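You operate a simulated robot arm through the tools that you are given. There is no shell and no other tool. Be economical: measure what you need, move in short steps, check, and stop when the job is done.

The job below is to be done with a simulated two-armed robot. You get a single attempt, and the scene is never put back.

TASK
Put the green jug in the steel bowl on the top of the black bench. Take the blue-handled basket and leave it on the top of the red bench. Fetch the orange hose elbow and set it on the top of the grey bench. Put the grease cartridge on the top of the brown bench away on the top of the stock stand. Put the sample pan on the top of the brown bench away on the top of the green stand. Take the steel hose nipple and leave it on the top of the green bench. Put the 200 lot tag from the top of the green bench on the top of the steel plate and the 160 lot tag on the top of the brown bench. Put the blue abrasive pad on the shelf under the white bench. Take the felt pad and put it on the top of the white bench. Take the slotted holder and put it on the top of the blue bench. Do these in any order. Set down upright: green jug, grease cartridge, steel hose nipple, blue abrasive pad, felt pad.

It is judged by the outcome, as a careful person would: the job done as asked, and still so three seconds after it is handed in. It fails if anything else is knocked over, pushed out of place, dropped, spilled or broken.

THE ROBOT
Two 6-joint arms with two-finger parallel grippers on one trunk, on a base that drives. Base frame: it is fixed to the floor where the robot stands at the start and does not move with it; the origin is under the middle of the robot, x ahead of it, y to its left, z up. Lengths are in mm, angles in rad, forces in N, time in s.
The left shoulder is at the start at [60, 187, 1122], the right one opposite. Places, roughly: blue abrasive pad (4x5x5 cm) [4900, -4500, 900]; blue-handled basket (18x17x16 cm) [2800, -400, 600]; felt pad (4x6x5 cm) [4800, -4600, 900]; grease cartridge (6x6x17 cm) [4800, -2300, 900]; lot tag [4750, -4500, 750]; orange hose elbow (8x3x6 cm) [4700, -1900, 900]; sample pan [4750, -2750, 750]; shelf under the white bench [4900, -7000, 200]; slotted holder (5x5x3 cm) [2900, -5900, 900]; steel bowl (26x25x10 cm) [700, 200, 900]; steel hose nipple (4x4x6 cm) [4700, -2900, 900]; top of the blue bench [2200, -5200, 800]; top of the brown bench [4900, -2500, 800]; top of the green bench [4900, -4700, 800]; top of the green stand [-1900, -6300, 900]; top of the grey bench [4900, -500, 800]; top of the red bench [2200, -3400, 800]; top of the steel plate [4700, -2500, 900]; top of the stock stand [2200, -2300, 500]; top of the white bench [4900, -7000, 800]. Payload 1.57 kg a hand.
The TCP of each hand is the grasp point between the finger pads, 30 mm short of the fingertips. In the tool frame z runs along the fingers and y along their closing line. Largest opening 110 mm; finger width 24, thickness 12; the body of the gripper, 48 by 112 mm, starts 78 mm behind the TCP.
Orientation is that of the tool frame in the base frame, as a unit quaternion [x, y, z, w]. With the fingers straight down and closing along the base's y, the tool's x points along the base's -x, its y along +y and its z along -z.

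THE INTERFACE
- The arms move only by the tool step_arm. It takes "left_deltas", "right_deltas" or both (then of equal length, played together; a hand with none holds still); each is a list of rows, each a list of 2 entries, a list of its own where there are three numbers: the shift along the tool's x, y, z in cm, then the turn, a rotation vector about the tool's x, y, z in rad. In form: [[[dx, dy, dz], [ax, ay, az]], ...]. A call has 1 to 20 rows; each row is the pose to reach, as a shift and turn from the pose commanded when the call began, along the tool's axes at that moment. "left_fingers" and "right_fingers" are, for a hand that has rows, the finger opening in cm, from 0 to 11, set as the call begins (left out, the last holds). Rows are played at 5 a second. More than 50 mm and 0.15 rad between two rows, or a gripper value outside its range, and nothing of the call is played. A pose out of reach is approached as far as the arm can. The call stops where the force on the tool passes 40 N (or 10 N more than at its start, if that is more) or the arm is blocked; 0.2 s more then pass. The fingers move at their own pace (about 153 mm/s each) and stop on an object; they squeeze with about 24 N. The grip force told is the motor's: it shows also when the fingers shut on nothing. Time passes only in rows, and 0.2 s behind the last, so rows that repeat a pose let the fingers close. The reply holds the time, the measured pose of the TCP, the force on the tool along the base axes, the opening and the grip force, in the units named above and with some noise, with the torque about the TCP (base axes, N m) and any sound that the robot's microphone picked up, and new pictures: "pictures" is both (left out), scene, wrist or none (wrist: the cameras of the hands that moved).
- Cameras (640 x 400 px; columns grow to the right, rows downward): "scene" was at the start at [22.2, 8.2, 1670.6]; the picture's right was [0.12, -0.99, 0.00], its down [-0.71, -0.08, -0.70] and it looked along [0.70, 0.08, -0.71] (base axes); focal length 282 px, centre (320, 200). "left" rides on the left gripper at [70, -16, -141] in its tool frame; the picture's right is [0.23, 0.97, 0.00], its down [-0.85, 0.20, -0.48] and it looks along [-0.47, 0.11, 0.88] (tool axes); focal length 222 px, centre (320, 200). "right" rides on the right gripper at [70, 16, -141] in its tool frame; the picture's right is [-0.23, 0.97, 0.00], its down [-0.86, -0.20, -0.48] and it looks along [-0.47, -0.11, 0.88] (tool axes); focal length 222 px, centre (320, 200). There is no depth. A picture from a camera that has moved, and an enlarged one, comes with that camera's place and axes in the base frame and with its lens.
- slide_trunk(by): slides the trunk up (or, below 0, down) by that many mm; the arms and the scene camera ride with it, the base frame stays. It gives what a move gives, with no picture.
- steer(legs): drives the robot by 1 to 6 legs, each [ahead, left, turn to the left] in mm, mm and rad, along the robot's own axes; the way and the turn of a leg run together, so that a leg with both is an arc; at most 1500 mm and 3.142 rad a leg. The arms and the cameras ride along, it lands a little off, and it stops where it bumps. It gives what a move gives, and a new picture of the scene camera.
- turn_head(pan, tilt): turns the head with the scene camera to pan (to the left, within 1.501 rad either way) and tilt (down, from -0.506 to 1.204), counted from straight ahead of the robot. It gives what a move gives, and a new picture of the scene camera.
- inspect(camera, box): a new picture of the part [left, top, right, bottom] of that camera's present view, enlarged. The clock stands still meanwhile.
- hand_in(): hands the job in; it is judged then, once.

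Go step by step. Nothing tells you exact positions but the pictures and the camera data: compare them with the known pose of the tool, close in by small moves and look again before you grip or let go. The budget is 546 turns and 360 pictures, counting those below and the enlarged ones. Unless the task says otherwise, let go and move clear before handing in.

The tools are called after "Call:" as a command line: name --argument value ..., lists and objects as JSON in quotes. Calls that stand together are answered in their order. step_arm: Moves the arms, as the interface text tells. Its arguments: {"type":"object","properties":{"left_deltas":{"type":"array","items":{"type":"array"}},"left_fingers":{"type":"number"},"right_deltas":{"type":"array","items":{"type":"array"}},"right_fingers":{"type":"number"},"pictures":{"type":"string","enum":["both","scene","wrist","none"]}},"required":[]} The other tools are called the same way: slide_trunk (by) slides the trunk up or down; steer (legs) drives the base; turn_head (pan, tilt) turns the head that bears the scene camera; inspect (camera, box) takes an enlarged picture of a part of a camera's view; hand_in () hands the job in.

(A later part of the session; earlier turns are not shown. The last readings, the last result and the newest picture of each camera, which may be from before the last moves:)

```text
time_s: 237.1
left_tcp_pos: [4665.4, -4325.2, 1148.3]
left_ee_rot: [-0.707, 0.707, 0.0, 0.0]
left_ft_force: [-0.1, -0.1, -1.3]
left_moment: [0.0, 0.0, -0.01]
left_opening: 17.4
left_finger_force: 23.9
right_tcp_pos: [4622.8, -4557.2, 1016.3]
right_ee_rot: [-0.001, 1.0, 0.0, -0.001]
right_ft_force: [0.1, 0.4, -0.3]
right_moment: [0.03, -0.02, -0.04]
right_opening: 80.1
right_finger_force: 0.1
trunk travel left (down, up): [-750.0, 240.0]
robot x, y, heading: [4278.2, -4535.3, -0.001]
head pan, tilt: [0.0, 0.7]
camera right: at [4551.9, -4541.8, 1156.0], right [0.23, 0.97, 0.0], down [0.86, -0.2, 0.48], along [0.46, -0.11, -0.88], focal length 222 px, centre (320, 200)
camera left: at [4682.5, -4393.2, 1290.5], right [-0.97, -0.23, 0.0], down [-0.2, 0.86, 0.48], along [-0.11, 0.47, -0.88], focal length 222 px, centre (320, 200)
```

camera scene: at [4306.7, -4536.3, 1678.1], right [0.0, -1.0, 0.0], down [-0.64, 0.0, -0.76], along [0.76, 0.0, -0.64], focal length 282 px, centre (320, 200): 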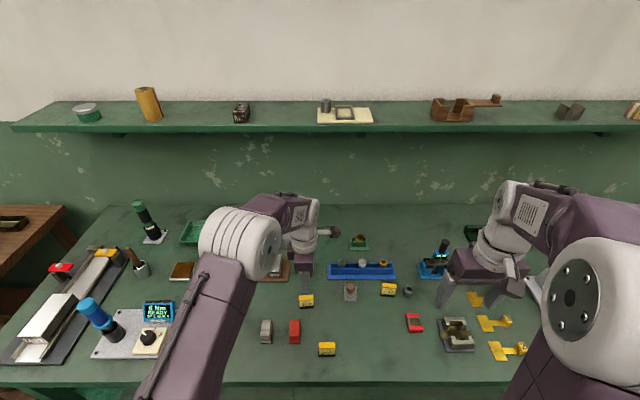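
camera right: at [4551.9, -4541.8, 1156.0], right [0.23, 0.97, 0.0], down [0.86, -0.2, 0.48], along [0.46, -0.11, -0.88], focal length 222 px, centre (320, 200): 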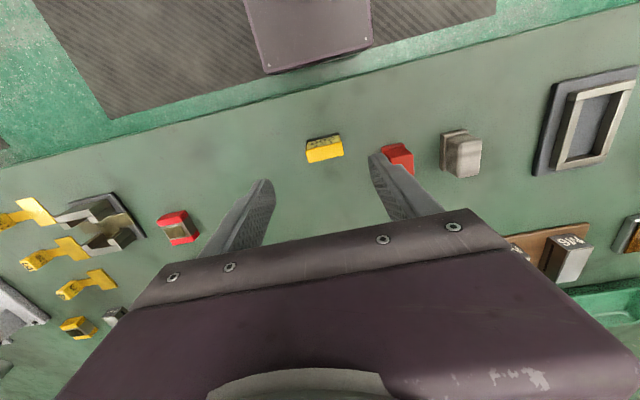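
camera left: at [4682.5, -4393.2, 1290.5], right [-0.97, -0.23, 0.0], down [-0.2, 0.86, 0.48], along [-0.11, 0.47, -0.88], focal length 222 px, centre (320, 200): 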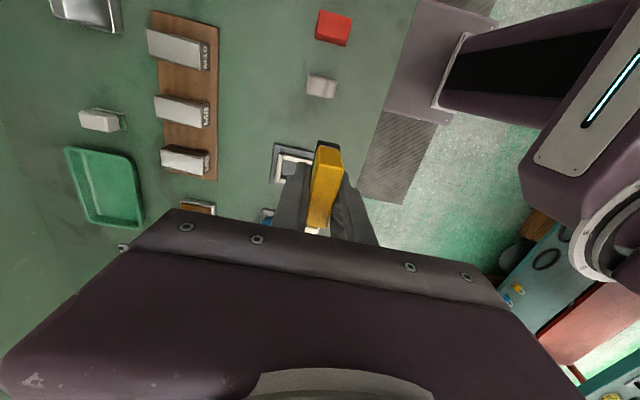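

Tag 200 is right below. Descending with a narrower opening so as to stay clear of the red pad.

Call:
step_arm --right_deltas '[[[-0.3, 0.3, 3], [0, 0, 0]], [[-0.3, 0.3, 7], [0, 0, 0]], [[-0.3, 0.3, 9], [0, 0, 0]]]' --right_fingers 6.5 --pictures "wrist"

```text
time_s: 237.9
left_tcp_pos: [4666.6, -4325.4, 1149.2]
left_ee_rot: [-0.705, 0.709, 0.0, 0.0]
left_ft_force: [-0.4, 0.1, -1.5]
left_moment: [0.05, 0.0, 0.02]
left_opening: 17.2
left_finger_force: 23.7
right_tcp_pos: [4624.4, -4554.0, 923.7]
right_ee_rot: [-0.001, 1.0, 0.0, 0.0]
right_ft_force: [0.0, 0.1, -0.3]
right_moment: [0.0, 0.02, -0.04]
right_opening: 65.4
right_finger_force: 0.0
trunk travel left (down, up): [-750.0, 240.0]
robot x, y, heading: [4283.0, -4536.4, -0.001]
head pan, tilt: [0.0, 0.7]
camera right: at [4554.0, -4539.5, 1065.5], right [0.22, 0.97, 0.0], down [0.86, -0.2, 0.48], along [0.46, -0.11, -0.88], focal length 222 px, centre (320, 200)
```

right: 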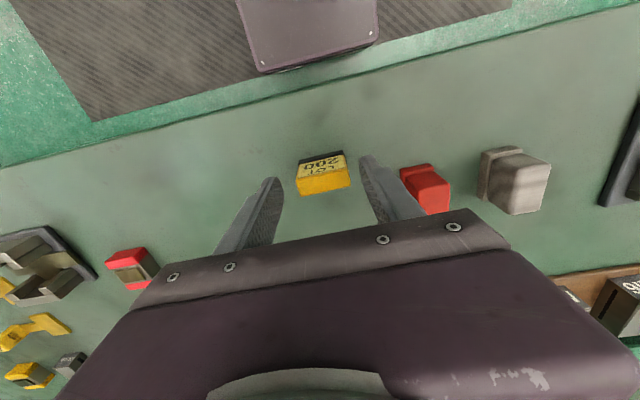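

Call:
step_arm --right_deltas '[[[-0.3, 0, 2], [0, 0, 0]], [[-0.3, 0, 3.8], [0, 0, 0]]]' --pictures "none"

Call:
step_arm --right_deltas '[[[0, 0, 0], [0, 0, 0]], [[0, 0, 0], [0, 0, 0]], [[0, 0, 0], [0, 0, 0]]]' --right_fingers 2 --pictures "none"

Call:
step_arm --right_deltas '[[[0, 0, -1], [0, 0, 0]], [[0, 0, -4], [0, 0, 0]], [[0, 0, -8], [0, 0, 0]], [[0, 0, -12], [0, 0, 0]], [[0, 0, -16], [0, 0, 0]], [[0, -4, -18], [0, 0, 0]], [[0, -8, -20], [0, 0, 0]], [[0, -12, -22], [0, 0, 0]]]' --pictures "both"

```text
time_s: 238.5
left_tcp_pos: [4666.1, -4324.8, 1148.2]
left_ee_rot: [-0.706, 0.708, 0.0, 0.0]
left_ft_force: [0.4, 0.6, -1.4]
left_moment: [0.01, -0.01, -0.02]
left_opening: 17.5
left_finger_force: 23.7
right_tcp_pos: [4627.2, -4554.8, 886.5]
right_ee_rot: [-0.001, 1.0, 0.001, -0.002]
right_ft_force: [0.7, 0.2, -0.2]
right_moment: [0.0, -0.01, 0.0]
right_opening: 64.9
right_finger_force: 0.0
trunk travel left (down, up): [-750.0, 240.0]
robot x, y, heading: [4278.1, -4536.1, 0.005]
head pan, tilt: [0.0, 0.7]
```

```text
time_s: 239.3
left_tcp_pos: [4666.2, -4325.9, 1147.7]
left_ee_rot: [-0.706, 0.708, 0.0, 0.0]
left_ft_force: [-0.4, -0.2, -2.0]
left_moment: [-0.01, 0.03, 0.0]
left_opening: 17.5
left_finger_force: 24.2
right_tcp_pos: [4627.0, -4555.3, 887.4]
right_ee_rot: [0.0, 1.0, -0.001, -0.001]
right_ft_force: [0.9, 0.3, 1.9]
right_moment: [-0.05, -0.04, 0.02]
right_opening: 45.7
right_finger_force: 23.9
trunk travel left (down, up): [-750.0, 240.0]
robot x, y, heading: [4279.6, -4535.5, -0.002]
head pan, tilt: [0.0, 0.7]
```

```text
time_s: 241.1
left_tcp_pos: [4665.5, -4326.5, 1148.5]
left_ee_rot: [-0.707, 0.708, 0.0, 0.0]
left_ft_force: [-0.1, -1.0, -0.8]
left_moment: [0.01, -0.02, 0.01]
left_opening: 17.8
left_finger_force: 24.1
right_tcp_pos: [4628.5, -4678.0, 1108.3]
right_ee_rot: [-0.002, 1.0, 0.001, -0.002]
right_ft_force: [1.3, -0.8, -1.4]
right_moment: [-0.01, -0.01, -0.02]
right_opening: 45.3
right_finger_force: 24.1
trunk travel left (down, up): [-750.0, 240.0]
robot x, y, heading: [4278.8, -4533.6, 0.001]
head pan, tilt: [0.0, 0.7]
camera scene: at [4304.6, -4536.4, 1678.1], right [0.0, -1.0, 0.0], down [-0.64, 0.0, -0.77], along [0.77, 0.0, -0.64], focal length 282 px, centre (320, 200)
camera right: at [4558.0, -4662.1, 1248.1], right [0.22, 0.97, 0.0], down [0.86, -0.2, 0.48], along [0.46, -0.11, -0.88], focal length 222 px, centre (320, 200)
```

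scene: 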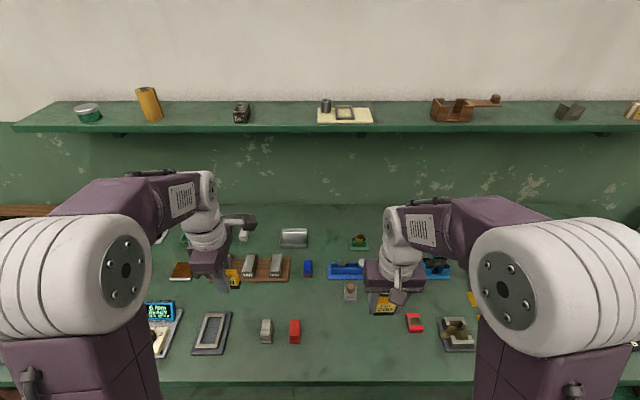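
right: 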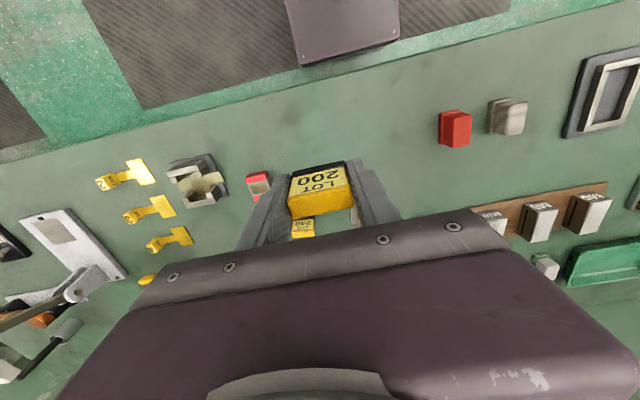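

Both tags are held. Now back to the brown bench.

Call:
steer --legs '[[-330, 0, 0], [0, 1500, 0], [0, 835, 0], [340, 0, 0]]'

Call:
inspect --camera "right" --box '[0, 0, 640, 400]'

Call:
inspect --camera "left" --box '[0, 0, 640, 400]'

```text
time_s: 256.1
left_tcp_pos: [4715.0, -2014.2, 1150.8]
left_ee_rot: [-0.701, 0.713, 0.0, 0.0]
left_ft_force: [0.1, 0.6, -1.3]
left_moment: [-0.01, 0.0, 0.0]
left_opening: 17.5
left_finger_force: 24.2
right_tcp_pos: [4672.4, -2363.4, 1108.1]
right_ee_rot: [0.007, 1.0, 0.0, 0.0]
right_ft_force: [-1.2, 0.3, -1.8]
right_moment: [-0.02, 0.0, 0.01]
right_opening: 45.6
right_finger_force: 23.8
trunk travel left (down, up): [-750.0, 240.0]
robot x, y, heading: [4326.3, -2214.1, -0.023]
head pan, tilt: [0.0, 0.7]
camera scene: at [4350.0, -2217.1, 1678.1], right [-0.02, -1.0, 0.0], down [-0.64, 0.01, -0.77], along [0.77, -0.01, -0.64], focal length 282 px, centre (320, 200)
```

scene: 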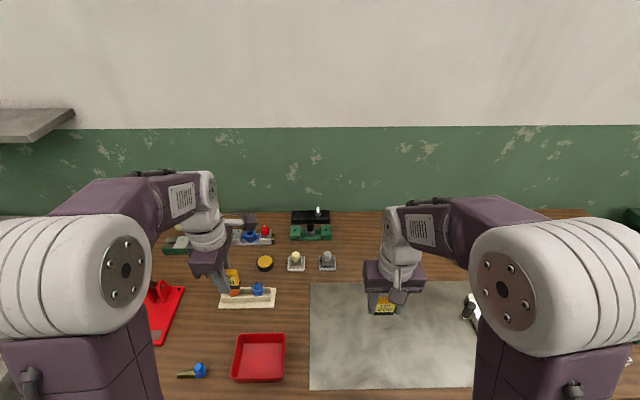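

```text
1.00 times, centred on (320, 200) of right
camera zoom: at [4601.7, -2347.0, 1248.2], right [0.24, 0.97, 0.0], down [0.85, -0.21, 0.48], along [0.46, -0.12, -0.88], focal length 222 px, centre (320, 200)
```

zoom: 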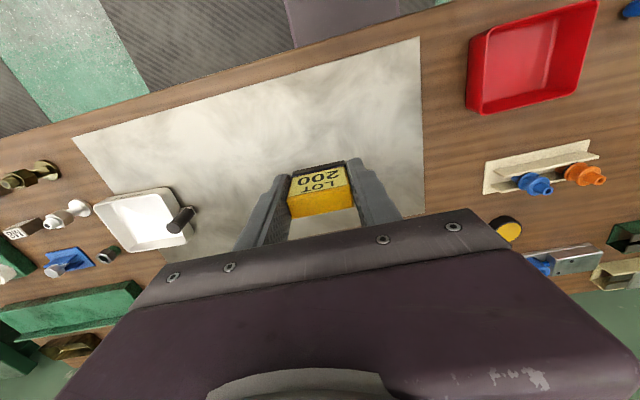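

```text
1.00 times, centred on (320, 200) of left
camera zoom: at [4729.5, -2081.9, 1291.0], right [-0.98, -0.21, 0.0], down [-0.18, 0.86, 0.48], along [-0.1, 0.47, -0.88], focal length 222 px, centre (320, 200)
```

zoom: 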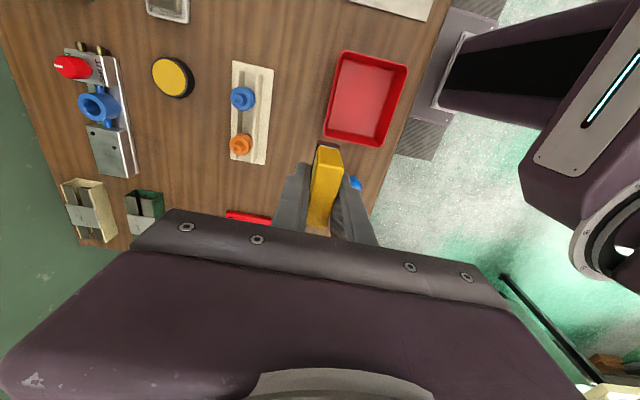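

The plate is right under tag 200. Bare wood lies between the red tray and the cream rack at about (4730, −1940) for tag 160. I'll lower both to just above.

Call:
step_arm --left_deltas '[[[-2.5, -0.5, 0], [0, 0, 0]], [[-5, -1, 2], [0, 0, 0]], [[-7.4, -1.4, 5], [0, 0, 0]], [[-7.4, -1.4, 9.5], [0, 0, 0]], [[-7.4, -1.4, 14], [0, 0, 0]], [[-7.4, -1.4, 18.5], [0, 0, 0]], [[-7.4, -1.4, 22.5], [0, 0, 0]], [[-7.4, -1.4, 24.5], [0, 0, 0]]]' --right_deltas '[[[0, 0, 2], [0, 0, 0]], [[0, 0, 5], [0, 0, 0]], [[0, 0, 8], [0, 0, 0]], [[0, 0, 11], [0, 0, 0]], [[0, 0, 14], [0, 0, 0]], [[0, 0, 17], [0, 0, 0]], [[0, 0, 19], [0, 0, 0]], [[0, 0, 20], [0, 0, 0]]]' --pictures "wrist"

```text
time_s: 257.9
left_tcp_pos: [4732.9, -1938.8, 903.6]
left_ee_rot: [-0.7, 0.714, -0.001, 0.001]
left_ft_force: [0.4, 0.7, -1.5]
left_moment: [-0.02, 0.01, 0.01]
left_opening: 17.4
left_finger_force: 24.2
right_tcp_pos: [4673.0, -2363.7, 906.8]
right_ee_rot: [0.007, 1.0, 0.0, 0.0]
right_ft_force: [0.4, 0.4, -1.4]
right_moment: [-0.04, 0.0, -0.01]
right_opening: 45.5
right_finger_force: 23.7
trunk travel left (down, up): [-750.0, 240.0]
robot x, y, heading: [4324.9, -2212.4, -0.019]
head pan, tilt: [0.0, 0.7]
camera right: at [4603.1, -2346.8, 1047.7], right [0.24, 0.97, 0.0], down [0.85, -0.21, 0.48], along [0.46, -0.12, -0.88], focal length 222 px, centre (320, 200)
camera left: at [4747.5, -2008.3, 1045.6], right [-0.98, -0.21, 0.0], down [-0.18, 0.86, 0.48], along [-0.1, 0.47, -0.88], focal length 222 px, centre (320, 200)
```

right: 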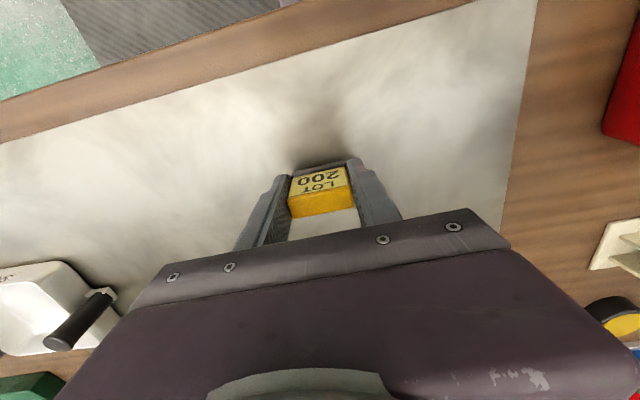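
left: 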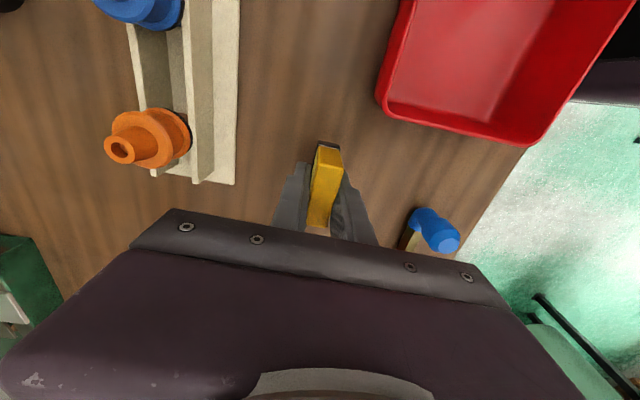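

Call:
step_arm --left_deltas '[[[0, 0, 0.5], [0, 0, 0]], [[0, 0, 1.0], [0, 0, 0]]]' --right_deltas '[[[0, 0, 0.4], [0, 0, 0]], [[0, 0, 0.8], [0, 0, 0]]]' --pictures "none"

Call:
step_arm --left_deltas '[[[0, 0, 0.4], [0, 0, 0]], [[0, 0, 0.7], [0, 0, 0]]]' --right_deltas '[[[0, 0, 0.2], [0, 0, 0]], [[0, 0, 0.4], [0, 0, 0]]]' --pictures "none"

```text
time_s: 258.5
left_tcp_pos: [4731.2, -1940.2, 893.8]
left_ee_rot: [-0.7, 0.714, 0.0, 0.0]
left_ft_force: [0.3, -0.1, -0.1]
left_moment: [-0.03, -0.02, -0.02]
left_opening: 17.5
left_finger_force: 23.9
right_tcp_pos: [4672.5, -2364.4, 898.1]
right_ee_rot: [0.008, 1.0, 0.0, -0.001]
right_ft_force: [-0.6, -0.7, -1.2]
right_moment: [0.0, 0.01, 0.03]
right_opening: 45.6
right_finger_force: 24.3
trunk travel left (down, up): [-750.0, 240.0]
robot x, y, heading: [4322.5, -2217.5, -0.014]
head pan, tilt: [0.0, 0.7]
```

```text
time_s: 259.1
left_tcp_pos: [4731.4, -1940.9, 886.4]
left_ee_rot: [-0.7, 0.714, 0.0, 0.0]
left_ft_force: [0.3, 0.2, -2.1]
left_moment: [-0.01, -0.02, 0.0]
left_opening: 17.4
left_finger_force: 23.7
right_tcp_pos: [4673.6, -2363.1, 894.9]
right_ee_rot: [0.007, 1.0, -0.001, -0.001]
right_ft_force: [0.4, -0.3, -0.8]
right_moment: [0.0, 0.04, 0.01]
right_opening: 45.4
right_finger_force: 24.2
trunk travel left (down, up): [-750.0, 240.0]
robot x, y, heading: [4327.0, -2216.7, -0.017]
head pan, tilt: [0.0, 0.7]
```

Call:
step_arm --left_deltas '[[[0, 0, 0.2], [0, 0, 0]], [[0, 0, 0.4], [0, 0, 0]]]' --right_deltas '[[[0, 0, 0.2], [0, 0, 0]], [[0, 0, 0.4], [0, 0, 0]]]' --pictures "none"

Call:
step_arm --left_deltas '[[[0, 0, 0.2], [0, 0, 0]], [[0, 0, 0.4], [0, 0, 0]]]' --right_deltas '[[[0, 0, 0.2], [0, 0, 0]], [[0, 0, 0.4], [0, 0, 0]]]' --pictures "none"

```text
time_s: 259.7
left_tcp_pos: [4731.2, -1939.6, 883.2]
left_ee_rot: [-0.7, 0.714, -0.001, 0.001]
left_ft_force: [-0.4, -0.5, -1.3]
left_moment: [0.03, 0.0, 0.0]
left_opening: 17.4
left_finger_force: 24.3
right_tcp_pos: [4672.0, -2364.1, 891.2]
right_ee_rot: [0.007, 1.0, 0.0, 0.0]
right_ft_force: [1.2, -1.4, 6.1]
right_moment: [-0.21, -0.03, 0.03]
right_opening: 45.6
right_finger_force: 24.0
trunk travel left (down, up): [-750.0, 240.0]
robot x, y, heading: [4321.7, -2216.0, -0.016]
head pan, tilt: [0.0, 0.7]
```

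```text
time_s: 260.3
left_tcp_pos: [4729.8, -1938.4, 880.4]
left_ee_rot: [-0.701, 0.714, -0.001, 0.001]
left_ft_force: [-0.5, -0.2, 5.8]
left_moment: [-0.07, 0.12, -0.04]
left_opening: 17.4
left_finger_force: 24.4
right_tcp_pos: [4672.1, -2362.5, 887.5]
right_ee_rot: [0.008, 1.0, 0.001, 0.002]
right_ft_force: [4.5, -1.0, 20.4]
right_moment: [-0.07, -0.12, -0.04]
right_opening: 45.7
right_finger_force: 23.8
trunk travel left (down, up): [-750.0, 240.0]
robot x, y, heading: [4322.9, -2216.7, -0.018]
head pan, tilt: [0.0, 0.7]
```

Both touch down. Releasing both and rising.

Call:
step_arm --left_deltas '[[[0, 0, -0.1], [0, 0, 0]], [[0, 0, -0.1], [0, 0, 0]]]' --right_deltas '[[[0, 0, -0.2], [0, 0, 0]], [[0, 0, -0.2], [0, 0, 0]]]' --pictures "none"

Call:
step_arm --left_deltas '[[[0, 0, 0], [0, 0, 0]], [[0, 0, 0], [0, 0, 0]]]' --right_deltas '[[[0, 0, 0], [0, 0, 0]], [[0, 0, 0], [0, 0, 0]]]' --left_fingers 4.5 --right_fingers 7 --pictures "none"

Call:
step_arm --left_deltas '[[[0, 0, -2], [0, 0, 0]], [[0, 0, -5], [0, 0, 0]], [[0, 0, -9], [0, 0, 0]], [[0, 0, -13], [0, 0, 0]], [[0, 0, -17], [0, 0, 0]], [[0, 0, -21], [0, 0, 0]], [[0, 0, -24], [0, 0, 0]]]' --right_deltas '[[[0, 0, -2], [0, 0, 0]], [[0, 0, -5], [0, 0, 0]], [[0, 0, -9], [0, 0, 0]], [[0, 0, -13], [0, 0, 0]], [[0, 0, -17], [0, 0, 0]], [[0, 0, -21], [0, 0, 0]], [[0, 0, -24], [0, 0, 0]]]' --pictures "both"

```text
time_s: 260.9
left_tcp_pos: [4729.1, -1938.8, 880.3]
left_ee_rot: [-0.7, 0.714, -0.001, 0.0]
left_ft_force: [-1.5, 2.9, 5.8]
left_moment: [0.03, 0.14, -0.06]
left_opening: 17.3
left_finger_force: 24.3
right_tcp_pos: [4670.7, -2363.5, 888.8]
right_ee_rot: [0.007, 1.0, 0.0, -0.002]
right_ft_force: [-0.6, 0.4, -1.3]
right_moment: [0.01, -0.01, 0.0]
right_opening: 45.5
right_finger_force: 23.9
trunk travel left (down, up): [-750.0, 240.0]
robot x, y, heading: [4322.4, -2216.4, -0.016]
head pan, tilt: [0.0, 0.7]
```

```text
time_s: 261.5
left_tcp_pos: [4731.3, -1940.0, 879.7]
left_ee_rot: [-0.7, 0.714, 0.001, 0.001]
left_ft_force: [3.5, 0.1, 5.3]
left_moment: [-0.07, 0.07, 0.03]
left_opening: 42.6
left_finger_force: 0.1
right_tcp_pos: [4671.6, -2364.0, 889.8]
right_ee_rot: [0.008, 1.0, 0.0, -0.001]
right_ft_force: [-0.7, 0.1, 1.1]
right_moment: [0.01, -0.02, -0.01]
right_opening: 70.2
right_finger_force: 0.1
trunk travel left (down, up): [-750.0, 240.0]
robot x, y, heading: [4326.6, -2217.5, -0.016]
head pan, tilt: [0.0, 0.7]
```

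```text
time_s: 263.1
left_tcp_pos: [4729.2, -1938.3, 1120.9]
left_ee_rot: [-0.7, 0.714, 0.0, 0.0]
left_ft_force: [-0.3, -0.2, 0.6]
left_moment: [0.02, -0.02, 0.02]
left_opening: 45.0
left_finger_force: 0.0
right_tcp_pos: [4672.9, -2362.7, 1130.6]
right_ee_rot: [0.007, 1.0, 0.0, -0.001]
right_ft_force: [0.6, 0.8, 0.1]
right_moment: [0.01, 0.0, 0.02]
right_opening: 69.9
right_finger_force: 0.0
trunk travel left (down, up): [-750.0, 240.0]
robot x, y, heading: [4324.3, -2216.9, -0.019]
head pan, tilt: [0.0, 0.7]
camera scene: at [4350.2, -2217.3, 1678.1], right [-0.02, -1.0, 0.0], down [-0.64, 0.01, -0.77], along [0.77, -0.01, -0.64], focal length 282 px, centre (320, 200)
camera right: at [4602.4, -2346.9, 1270.7], right [0.24, 0.97, 0.0], down [0.85, -0.21, 0.48], along [0.46, -0.12, -0.88], focal length 222 px, centre (320, 200)
camera left: at [4745.0, -2008.0, 1262.1], right [-0.98, -0.21, 0.0], down [-0.18, 0.86, 0.48], along [-0.1, 0.47, -0.88], focal length 222 px, centre (320, 200)
```

scene: 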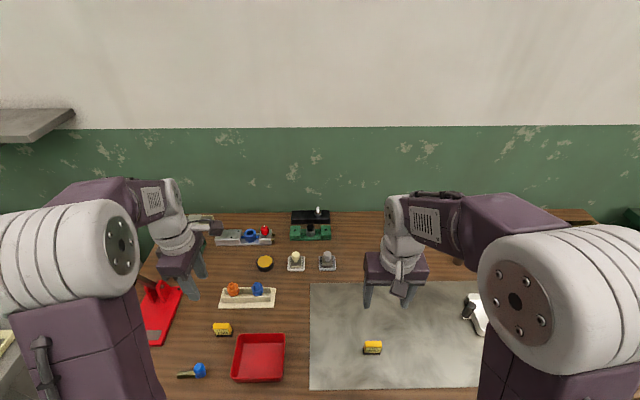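
right: 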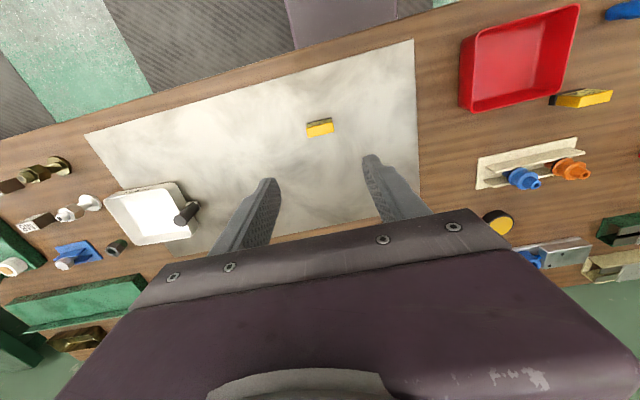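
left: 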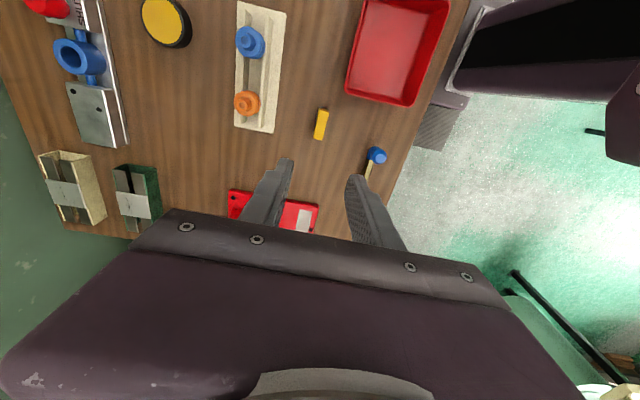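

Both tags stand in place. Now I'll move along to the sample pan and hose nipple.

Call:
steer --legs '[[-100, 0, 0.018], [0, -580, 0], [90, 0, 0]]'

Call:
inspect --camera "scene" --box '[200, 200, 440, 380]'

Call:
inspect --camera "right" --box '[0, 0, 640, 400]'

Call:
inspect --camera "left" --box '[0, 0, 640, 400]'

```text
time_s: 267.9
left_tcp_pos: [4713.9, -2508.6, 1120.7]
left_ee_rot: [0.708, -0.706, 0.0, -0.002]
left_ft_force: [-0.5, 0.8, -1.2]
left_moment: [-0.03, 0.01, 0.07]
left_opening: 45.1
left_finger_force: 0.0
right_tcp_pos: [4666.3, -2933.0, 1129.0]
right_ee_rot: [-0.003, 1.0, -0.001, -0.001]
right_ft_force: [0.3, 0.4, 1.2]
right_moment: [0.02, 0.0, 0.01]
right_opening: 70.1
right_finger_force: 0.1
trunk travel left (down, up): [-750.0, 240.0]
robot x, y, heading: [4316.6, -2792.9, 0.009]
head pan, tilt: [0.0, 0.7]
camera scene: at [4339.7, -2794.4, 1678.2], right [0.0, -1.0, 0.0], down [-0.64, 0.0, -0.77], along [0.77, 0.0, -0.64], focal length 282 px, centre (320, 200)
```

scene: 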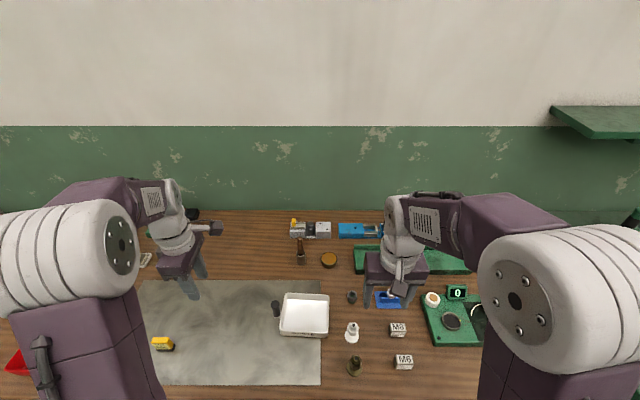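

```text
2.22 times, centred on (320, 290) of scene
camera zoom: at [4339.7, -2794.4, 1678.2], right [0.0, -1.0, 0.0], down [-0.64, 0.0, -0.77], along [0.77, 0.0, -0.64], focal length 627 px, centre (320, 0)
```

zoom: 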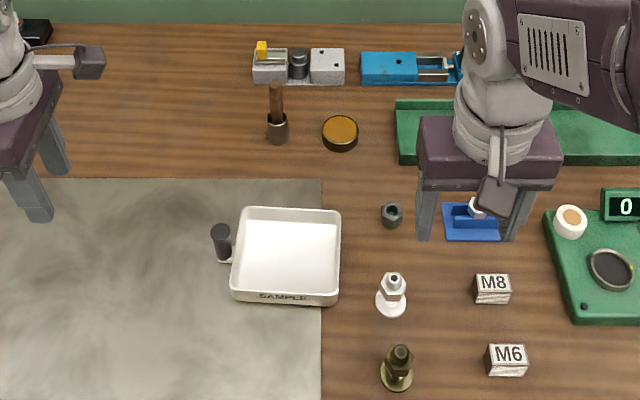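

```text
1.00 times, centred on (320, 200) of right
camera zoom: at [4595.0, -2918.3, 1270.4], right [0.22, 0.98, 0.0], down [0.86, -0.19, 0.48], along [0.47, -0.1, -0.88], focal length 222 px, centre (320, 200)
```

zoom: 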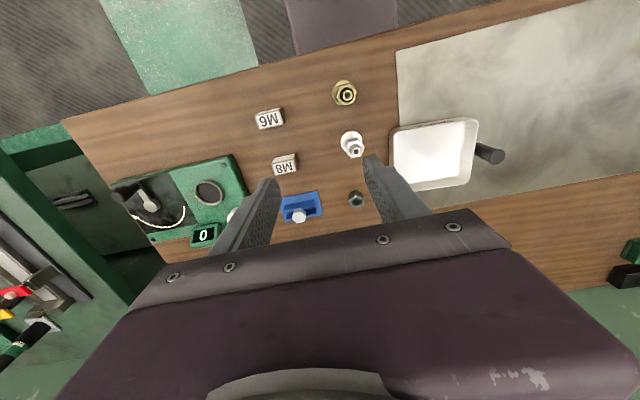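

```text
1.00 times, centred on (320, 200) of left
camera zoom: at [4730.2, -2576.4, 1262.2], right [-0.97, -0.23, 0.0], down [-0.2, 0.85, 0.48], along [-0.11, 0.47, -0.88], focal length 222 px, centre (320, 200)
```

zoom: 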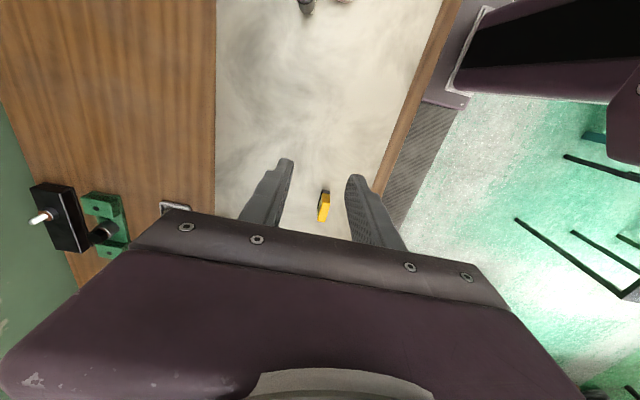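

The steel nipple is at about (4700, −2883, top ≈ 910). The white SAMPLE pan is centred near (4785, −2750). Nipple first, with the right hand.

Call:
step_arm --right_deltas '[[[-1, 1.5, 3], [0, 0, 0]], [[-2, 3, 6.5], [0, 0, 0]], [[-3, 4.5, 10], [0, 0, 0]], [[-3.4, 5, 13.5], [0, 0, 0]], [[-3.4, 5, 15.5], [0, 0, 0]]]' --right_fingers 6 --pictures "wrist"

```text
time_s: 269.1
left_tcp_pos: [4716.0, -2507.0, 1119.3]
left_ee_rot: [0.708, -0.706, -0.001, 0.0]
left_ft_force: [0.3, -0.9, 0.0]
left_moment: [0.03, 0.01, 0.03]
left_opening: 44.9
left_finger_force: 0.0
right_tcp_pos: [4702.4, -2883.7, 973.3]
right_ee_rot: [-0.003, 1.0, -0.001, -0.001]
right_ft_force: [0.8, -0.6, -0.6]
right_moment: [0.03, -0.02, -0.03]
right_opening: 60.1
right_finger_force: 0.2
trunk travel left (down, up): [-750.0, 240.0]
robot x, y, heading: [4314.4, -2795.7, 0.004]
head pan, tilt: [0.0, 0.7]
camera right: at [4630.8, -2868.0, 1114.2], right [0.22, 0.98, 0.0], down [0.86, -0.19, 0.48], along [0.46, -0.1, -0.88], focal length 222 px, centre (320, 200)
```

right: 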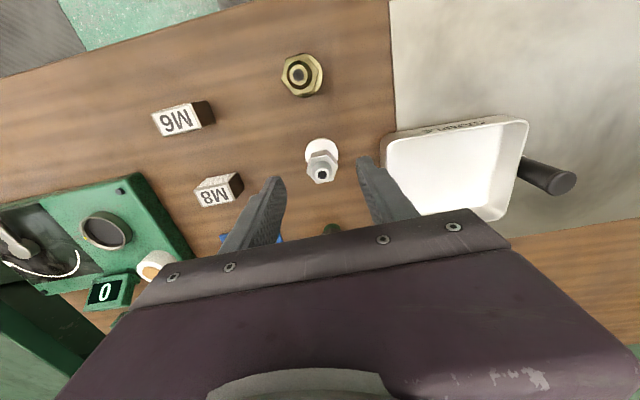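

Call:
step_arm --right_deltas '[[[-0.2, 0, 3], [0, 0, 0]], [[-0.2, 0, 6], [0, 0, 0]], [[-0.2, 0, 8], [0, 0, 0]]]' --pictures "wrist"

```text
time_s: 269.9
left_tcp_pos: [4715.0, -2507.7, 1120.0]
left_ee_rot: [0.709, -0.705, 0.0, 0.0]
left_ft_force: [-0.4, 1.0, -0.3]
left_moment: [0.03, -0.03, 0.01]
left_opening: 44.9
left_finger_force: 0.0
right_tcp_pos: [4702.6, -2883.2, 893.5]
right_ee_rot: [-0.003, 1.0, 0.0, -0.001]
right_ft_force: [-0.9, 0.2, -0.4]
right_moment: [0.02, -0.04, 0.05]
right_opening: 60.1
right_finger_force: 0.1
trunk travel left (down, up): [-750.0, 240.0]
robot x, y, heading: [4315.0, -2794.8, 0.007]
head pan, tilt: [0.0, 0.7]
camera right: at [4632.5, -2868.4, 1034.3], right [0.22, 0.98, 0.0], down [0.86, -0.19, 0.48], along [0.47, -0.1, -0.88], focal length 222 px, centre (320, 200)
```

right: 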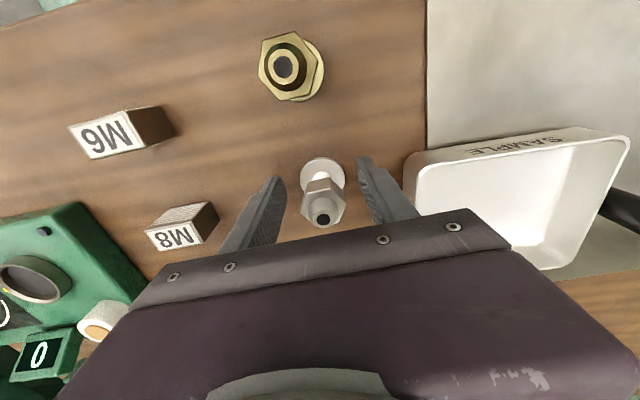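

Call:
step_arm --right_deltas '[[[-0.3, 0, 0.3], [0, 0, 0]]]' --pictures "none"

Call:
step_arm --right_deltas '[[[0, 0, 0], [0, 0, 0]], [[0, 0, 0], [0, 0, 0]], [[0, 0, 0], [0, 0, 0]]]' --right_fingers 0 --pictures "none"

Call:
step_arm --right_deltas '[[[0, 0, -1], [0, 0, 0]], [[0, 0, -4], [0, 0, 0]], [[0, 0, -8], [0, 0, 0]], [[0, 0, -12], [0, 0, 0]], [[0, 0, -16], [0, 0, 0]], [[0, -4, -18], [0, 0, 0]], [[2, -8, -20], [0, 0, 0]], [[4, -12, -22], [0, 0, 0]], [[6, -15, -23], [0, 0, 0]]]' --pictures "wrist"

```text
time_s: 270.3
left_tcp_pos: [4715.0, -2507.0, 1118.9]
left_ee_rot: [0.708, -0.706, 0.0, 0.001]
left_ft_force: [0.2, 0.4, 0.1]
left_moment: [0.01, 0.01, -0.01]
left_opening: 45.1
left_finger_force: 0.0
right_tcp_pos: [4705.7, -2883.1, 890.6]
right_ee_rot: [-0.004, 1.0, 0.0, -0.001]
right_ft_force: [-0.3, 0.6, -0.2]
right_moment: [0.03, -0.02, -0.01]
right_opening: 60.3
right_finger_force: 0.1
trunk travel left (down, up): [-750.0, 240.0]
robot x, y, heading: [4316.3, -2795.1, 0.004]
head pan, tilt: [0.0, 0.7]
```

```text
time_s: 271.1
left_tcp_pos: [4715.9, -2507.9, 1118.5]
left_ee_rot: [0.708, -0.706, 0.0, -0.001]
left_ft_force: [0.7, -0.3, -0.1]
left_moment: [0.02, 0.02, -0.01]
left_opening: 44.9
left_finger_force: 0.0
right_tcp_pos: [4705.9, -2882.6, 890.9]
right_ee_rot: [-0.003, 1.0, 0.0, -0.001]
right_ft_force: [0.7, 0.7, -0.2]
right_moment: [-0.03, 0.0, 0.0]
right_opening: 32.4
right_finger_force: 24.0
trunk travel left (down, up): [-750.0, 240.0]
robot x, y, heading: [4313.0, -2792.1, 0.006]
head pan, tilt: [0.0, 0.7]
```

```text
time_s: 273.1
left_tcp_pos: [4714.7, -2507.3, 1119.0]
left_ee_rot: [0.708, -0.707, 0.0, -0.001]
left_ft_force: [0.1, 0.6, 0.0]
left_moment: [0.04, -0.06, 0.02]
left_opening: 45.0
left_finger_force: 0.0
right_tcp_pos: [4645.3, -3032.9, 1120.9]
right_ee_rot: [-0.004, 1.0, 0.001, -0.001]
right_ft_force: [-1.4, -0.1, -2.1]
right_moment: [0.04, 0.01, 0.01]
right_opening: 32.3
right_finger_force: 24.2
trunk travel left (down, up): [-750.0, 240.0]
robot x, y, heading: [4315.4, -2791.0, 0.006]
head pan, tilt: [0.0, 0.7]
camera right: at [4575.0, -3017.9, 1262.3], right [0.22, 0.98, 0.0], down [0.86, -0.19, 0.48], along [0.47, -0.1, -0.88], focal length 222 px, centre (320, 200)
```

right: 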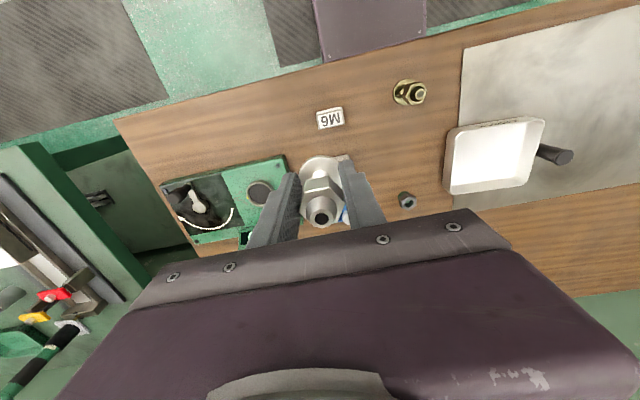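

Nipple held. Now the left hand goes to the front wall of the pan.

Call:
step_arm --left_deltas '[[[4, 0, 0], [0, 0, 0]], [[8, 0, 0], [0, 0, 0]], [[12, -0.1, 0], [0, 0, 0]], [[16, -0.2, 2], [0, 0, 0]], [[20, -0.3, 5], [0, 0, 0]], [[23, -0.3, 8.5], [0, 0, 0]], [[24.8, -0.3, 12], [0, 0, 0]]]' --left_fingers 5 --pictures "both"

```text
time_s: 274.7
left_tcp_pos: [4718.1, -2756.4, 998.9]
left_ee_rot: [0.708, -0.706, -0.001, -0.002]
left_ft_force: [0.2, 0.6, -0.5]
left_moment: [-0.02, 0.02, -0.02]
left_opening: 50.0
left_finger_force: 0.0
right_tcp_pos: [4646.6, -3032.8, 1120.4]
right_ee_rot: [-0.003, 1.0, 0.001, -0.002]
right_ft_force: [-0.6, 0.6, -1.1]
right_moment: [-0.01, 0.02, 0.0]
right_opening: 32.4
right_finger_force: 24.0
trunk travel left (down, up): [-750.0, 240.0]
robot x, y, heading: [4310.8, -2789.7, 0.005]
head pan, tilt: [0.0, 0.7]
camera scene: at [4343.4, -2794.9, 1678.1], right [0.0, -1.0, 0.0], down [-0.64, 0.0, -0.76], along [0.76, 0.0, -0.64], focal length 282 px, centre (320, 200)
camera left: at [4735.9, -2824.5, 1140.1], right [-0.97, -0.23, 0.0], down [-0.2, 0.85, 0.48], along [-0.11, 0.47, -0.88], focal length 222 px, centre (320, 200)
```

scene: 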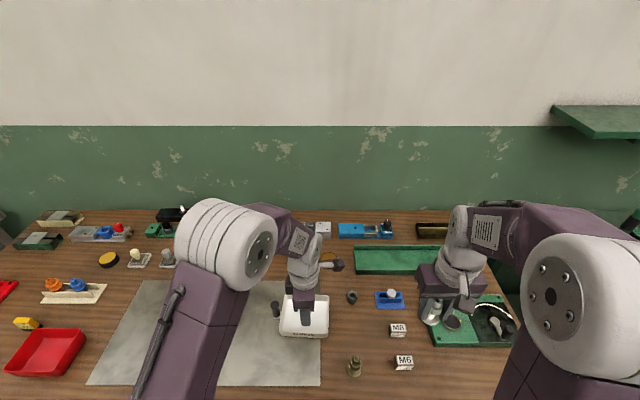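
left: 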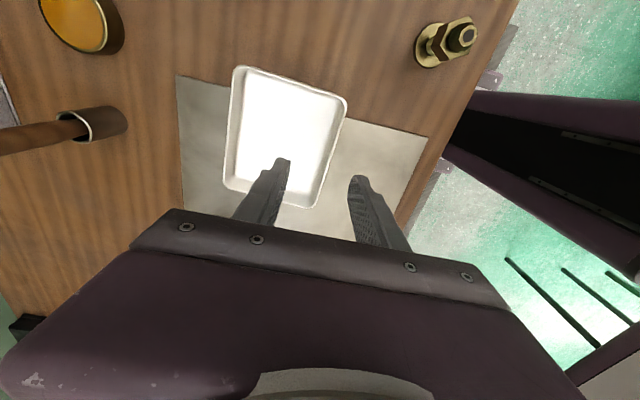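

The front wall's top edge runs at x≈4706. I'll centre on it and step down.

Call:
step_arm --left_deltas '[[[-0.5, 0.6, 2], [0, 0, 0]], [[-1, 1.1, 5], [0, 0, 0]], [[-1, 1.1, 7.2], [0, 0, 0]]]' --pictures "wrist"

Call:
inspect --camera "scene" --box '[240, 240, 380, 370]'

```text
time_s: 275.5
left_tcp_pos: [4708.1, -2744.7, 927.1]
left_ee_rot: [0.709, -0.705, 0.0, 0.0]
left_ft_force: [-0.2, -0.2, 0.2]
left_moment: [0.02, -0.01, 0.02]
left_opening: 50.2
left_finger_force: 0.1
right_tcp_pos: [4647.1, -3032.0, 1121.0]
right_ee_rot: [-0.004, 1.0, 0.0, -0.002]
right_ft_force: [1.1, 0.4, -2.3]
right_moment: [0.0, 0.0, 0.02]
right_opening: 32.4
right_finger_force: 24.3
trunk travel left (down, up): [-750.0, 240.0]
robot x, y, heading: [4316.9, -2792.6, 0.002]
head pan, tilt: [0.0, 0.7]
camera left: at [4725.9, -2813.5, 1068.7], right [-0.97, -0.23, 0.0], down [-0.2, 0.85, 0.48], along [-0.11, 0.47, -0.88], focal length 222 px, centre (320, 200)
```

left: 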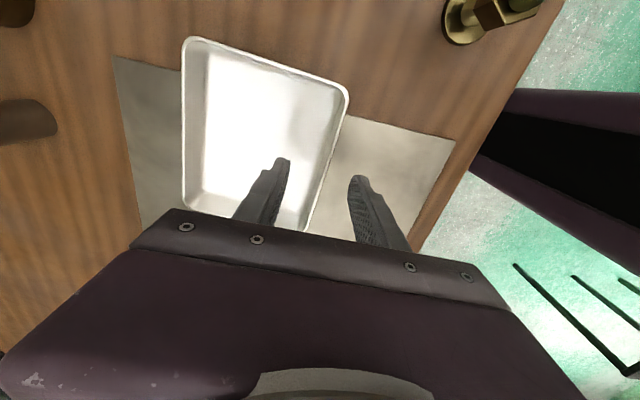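

```text
3.08 times, centred on (310, 305) of scene
camera zoom: at [4342.7, -2794.1, 1678.1], right [0.0, -1.0, 0.0], down [-0.64, 0.0, -0.76], along [0.76, 0.0, -0.64], focal length 868 px, centre (351, -123)
```

zoom: 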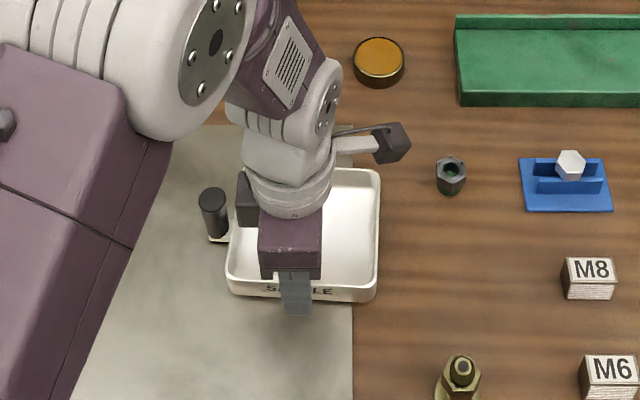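

Call:
step_arm --left_deltas '[[[0, 0, 1.2], [0, 0, 0]], [[0, 0, 2.4], [0, 0, 0]], [[0, 0, 3.4], [0, 0, 0]]]' --pictures "wrist"

```text
time_s: 276.3
left_tcp_pos: [4706.8, -2745.2, 893.4]
left_ee_rot: [0.708, -0.706, 0.0, 0.001]
left_ft_force: [0.2, 0.6, 0.3]
left_moment: [-0.02, -0.04, -0.02]
left_opening: 50.1
left_finger_force: 0.1
right_tcp_pos: [4647.3, -3031.7, 1121.7]
right_ee_rot: [-0.004, 1.0, 0.0, -0.001]
right_ft_force: [0.1, 0.1, -2.3]
right_moment: [0.02, 0.05, 0.01]
right_opening: 32.2
right_finger_force: 24.2
trunk travel left (down, up): [-750.0, 240.0]
robot x, y, heading: [4313.8, -2790.3, 0.002]
head pan, tilt: [0.0, 0.7]
camera left: at [4725.4, -2813.3, 1035.0], right [-0.97, -0.23, 0.0], down [-0.2, 0.85, 0.48], along [-0.11, 0.47, -0.88], focal length 222 px, centre (320, 200)
```

left: 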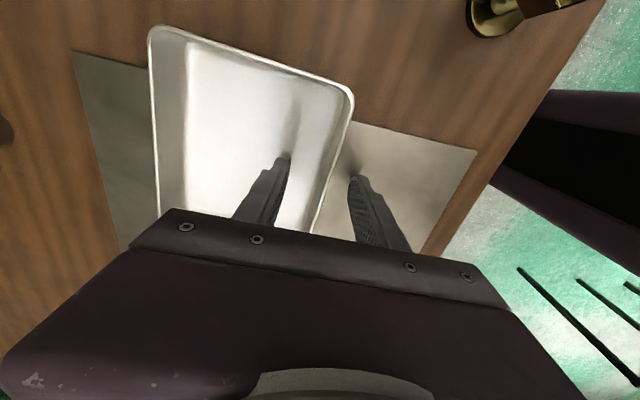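

Call:
step_arm --left_deltas '[[[0, 0.6, 0.2], [0, 0, 0]], [[0, 0.6, 0.2], [0, 0, 0]]]' --pictures "none"

Call:
step_arm --left_deltas '[[[0, 0, 0], [0, 0, 0]], [[0, 0, 0], [0, 0, 0]], [[0, 0, 0], [0, 0, 0]]]' --left_fingers 0 --pictures "wrist"

```text
time_s: 276.9
left_tcp_pos: [4701.9, -2745.1, 891.4]
left_ee_rot: [0.709, -0.705, 0.0, -0.001]
left_ft_force: [0.3, 1.0, 0.2]
left_moment: [-0.02, -0.01, 0.0]
left_opening: 50.2
left_finger_force: 0.0
right_tcp_pos: [4646.6, -3032.6, 1122.2]
right_ee_rot: [-0.003, 1.0, 0.0, -0.001]
right_ft_force: [-0.8, 0.5, -2.6]
right_moment: [0.02, -0.01, 0.01]
right_opening: 32.2
right_finger_force: 23.8
trunk travel left (down, up): [-750.0, 240.0]
robot x, y, heading: [4316.9, -2794.2, 0.007]
head pan, tilt: [0.0, 0.7]
```

```text
time_s: 277.7
left_tcp_pos: [4702.7, -2744.4, 892.3]
left_ee_rot: [0.709, -0.706, -0.001, 0.001]
left_ft_force: [1.1, -1.1, 2.8]
left_moment: [-0.07, 0.05, -0.02]
left_opening: 2.5
left_finger_force: 23.9
right_tcp_pos: [4647.3, -3031.5, 1122.1]
right_ee_rot: [-0.004, 1.0, 0.0, 0.0]
right_ft_force: [0.0, 0.2, -2.8]
right_moment: [-0.01, -0.01, -0.01]
right_opening: 32.2
right_finger_force: 23.8
trunk travel left (down, up): [-750.0, 240.0]
robot x, y, heading: [4312.6, -2793.7, 0.005]
head pan, tilt: [0.0, 0.7]
camera left: at [4719.3, -2813.7, 1033.3], right [-0.97, -0.23, 0.0], down [-0.2, 0.85, 0.48], along [-0.11, 0.47, -0.88], focal length 222 px, centre (320, 200)
```

left: 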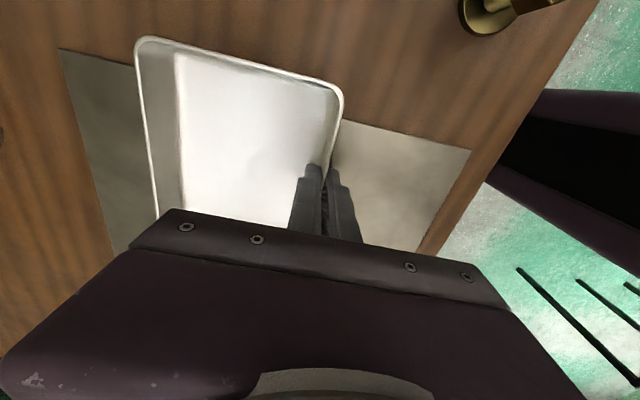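

Gripped on the 2.5 mm wall. Lifting gently to see if it holds level.

Call:
step_arm --left_deltas '[[[0, 0, -0.5], [0, 0, 0]], [[0, 0, -1.5], [0, 0, 0]], [[0, 0, -3], [0, 0, 0]], [[0, 0, -6], [0, 0, 0]], [[0, 0, -10], [0, 0, 0]], [[0, 0, -14], [0, 0, 0]], [[0, 0, -18], [0, 0, 0]], [[0, 0, -21], [0, 0, 0]]]' --pictures "both"

```text
time_s: 279.5
left_tcp_pos: [4701.7, -2744.9, 1102.1]
left_ee_rot: [0.709, -0.706, 0.0, 0.0]
left_ft_force: [0.6, 0.0, -1.5]
left_moment: [-0.01, 0.15, -0.01]
left_opening: 2.7
left_finger_force: 23.6
right_tcp_pos: [4646.6, -3031.3, 1120.6]
right_ee_rot: [-0.004, 1.0, 0.0, -0.001]
right_ft_force: [-0.2, 0.1, -1.4]
right_moment: [0.01, 0.02, 0.02]
right_opening: 32.6
right_finger_force: 24.2
trunk travel left (down, up): [-750.0, 240.0]
robot x, y, heading: [4317.2, -2791.9, 0.009]
head pan, tilt: [0.0, 0.7]
camera scene: at [4341.8, -2793.9, 1678.1], right [0.0, -1.0, 0.0], down [-0.64, 0.0, -0.77], along [0.77, 0.0, -0.64], focal length 282 px, centre (320, 200)
camera left: at [4718.3, -2813.6, 1243.7], right [-0.97, -0.23, 0.0], down [-0.2, 0.85, 0.48], along [-0.11, 0.47, -0.88], focal length 222 px, centre (320, 200)
```

scene: 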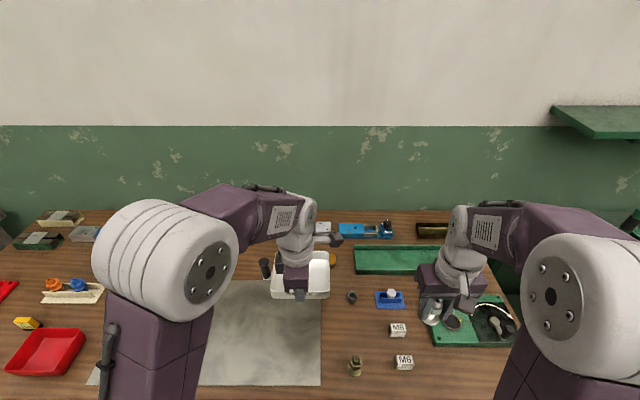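
left: 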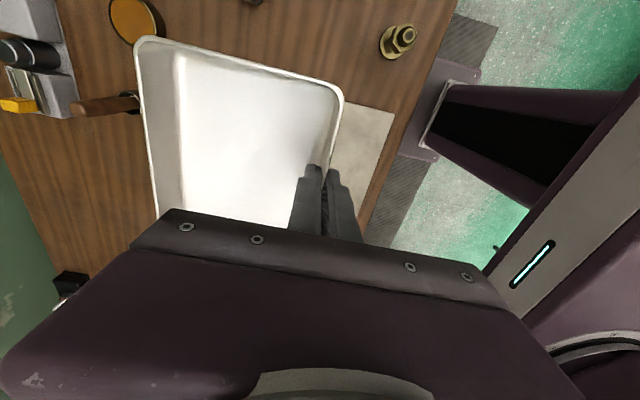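

The pan rides level. I'll draw the left hand in and go to the green bench.

Call:
step_arm --left_deltas '[[[-2, 0.5, -1], [0, 0, 0]], [[-4, 1, -2], [0, 0, 0]], [[-6.5, 1.5, -3], [0, 0, 0]], [[-9, 2.2, -4], [0, 0, 0]], [[-11.5, 3, -5], [0, 0, 0]], [[-14, 4, -6], [0, 0, 0]], [[-16, 5, -6], [0, 0, 0]]]' --pictures "none"

Call:
steer --legs '[[-340, 0, -0.006], [0, -1500, 0], [0, -240, 0], [340, 0, 0]]'

Call:
inspect --camera "right" --box '[0, 0, 640, 400]'

```text
time_s: 281.1
left_tcp_pos: [4650.8, -2585.3, 1161.9]
left_ee_rot: [0.708, -0.706, 0.0, -0.001]
left_ft_force: [0.0, 0.3, -1.8]
left_moment: [-0.06, 0.14, -0.01]
left_opening: 2.7
left_finger_force: 23.8
right_tcp_pos: [4644.7, -3030.2, 1121.1]
right_ee_rot: [-0.003, 1.0, 0.0, -0.001]
right_ft_force: [0.5, -0.3, -2.4]
right_moment: [0.0, -0.02, -0.01]
right_opening: 32.6
right_finger_force: 24.1
trunk travel left (down, up): [-750.0, 240.0]
robot x, y, heading: [4315.0, -2792.1, 0.004]
head pan, tilt: [0.0, 0.7]
```

```text
time_s: 293.6
left_tcp_pos: [4655.4, -4334.8, 1162.6]
left_ee_rot: [0.708, -0.706, 0.0, 0.0]
left_ft_force: [-0.6, 0.4, -2.2]
left_moment: [-0.03, 0.12, 0.01]
left_opening: 2.6
left_finger_force: 23.8
right_tcp_pos: [4650.6, -4780.7, 1122.5]
right_ee_rot: [-0.005, 1.0, 0.0, -0.001]
right_ft_force: [0.8, 0.6, -1.0]
right_moment: [0.0, -0.01, 0.05]
right_opening: 32.4
right_finger_force: 24.1
trunk travel left (down, up): [-750.0, 240.0]
robot x, y, heading: [4320.6, -4541.0, 0.005]
head pan, tilt: [0.0, 0.7]
camera scene: at [4345.8, -4543.5, 1678.1], right [0.01, -1.0, 0.0], down [-0.64, 0.0, -0.77], along [0.77, 0.0, -0.64], focal length 282 px, centre (320, 200)
```

scene: 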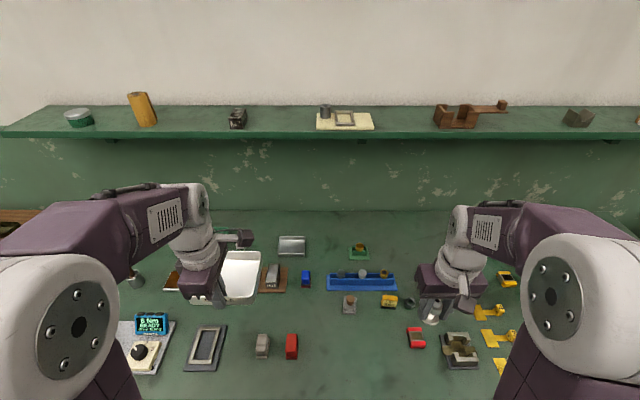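

```text
1.00 times, centred on (320, 200) of right
camera zoom: at [4580.1, -4765.9, 1262.4], right [0.22, 0.98, 0.0], down [0.86, -0.19, 0.48], along [0.47, -0.1, -0.88], focal length 222 px, centre (320, 200)
```

zoom: 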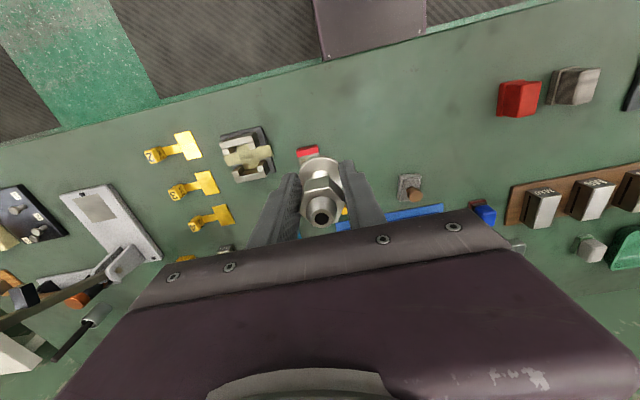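

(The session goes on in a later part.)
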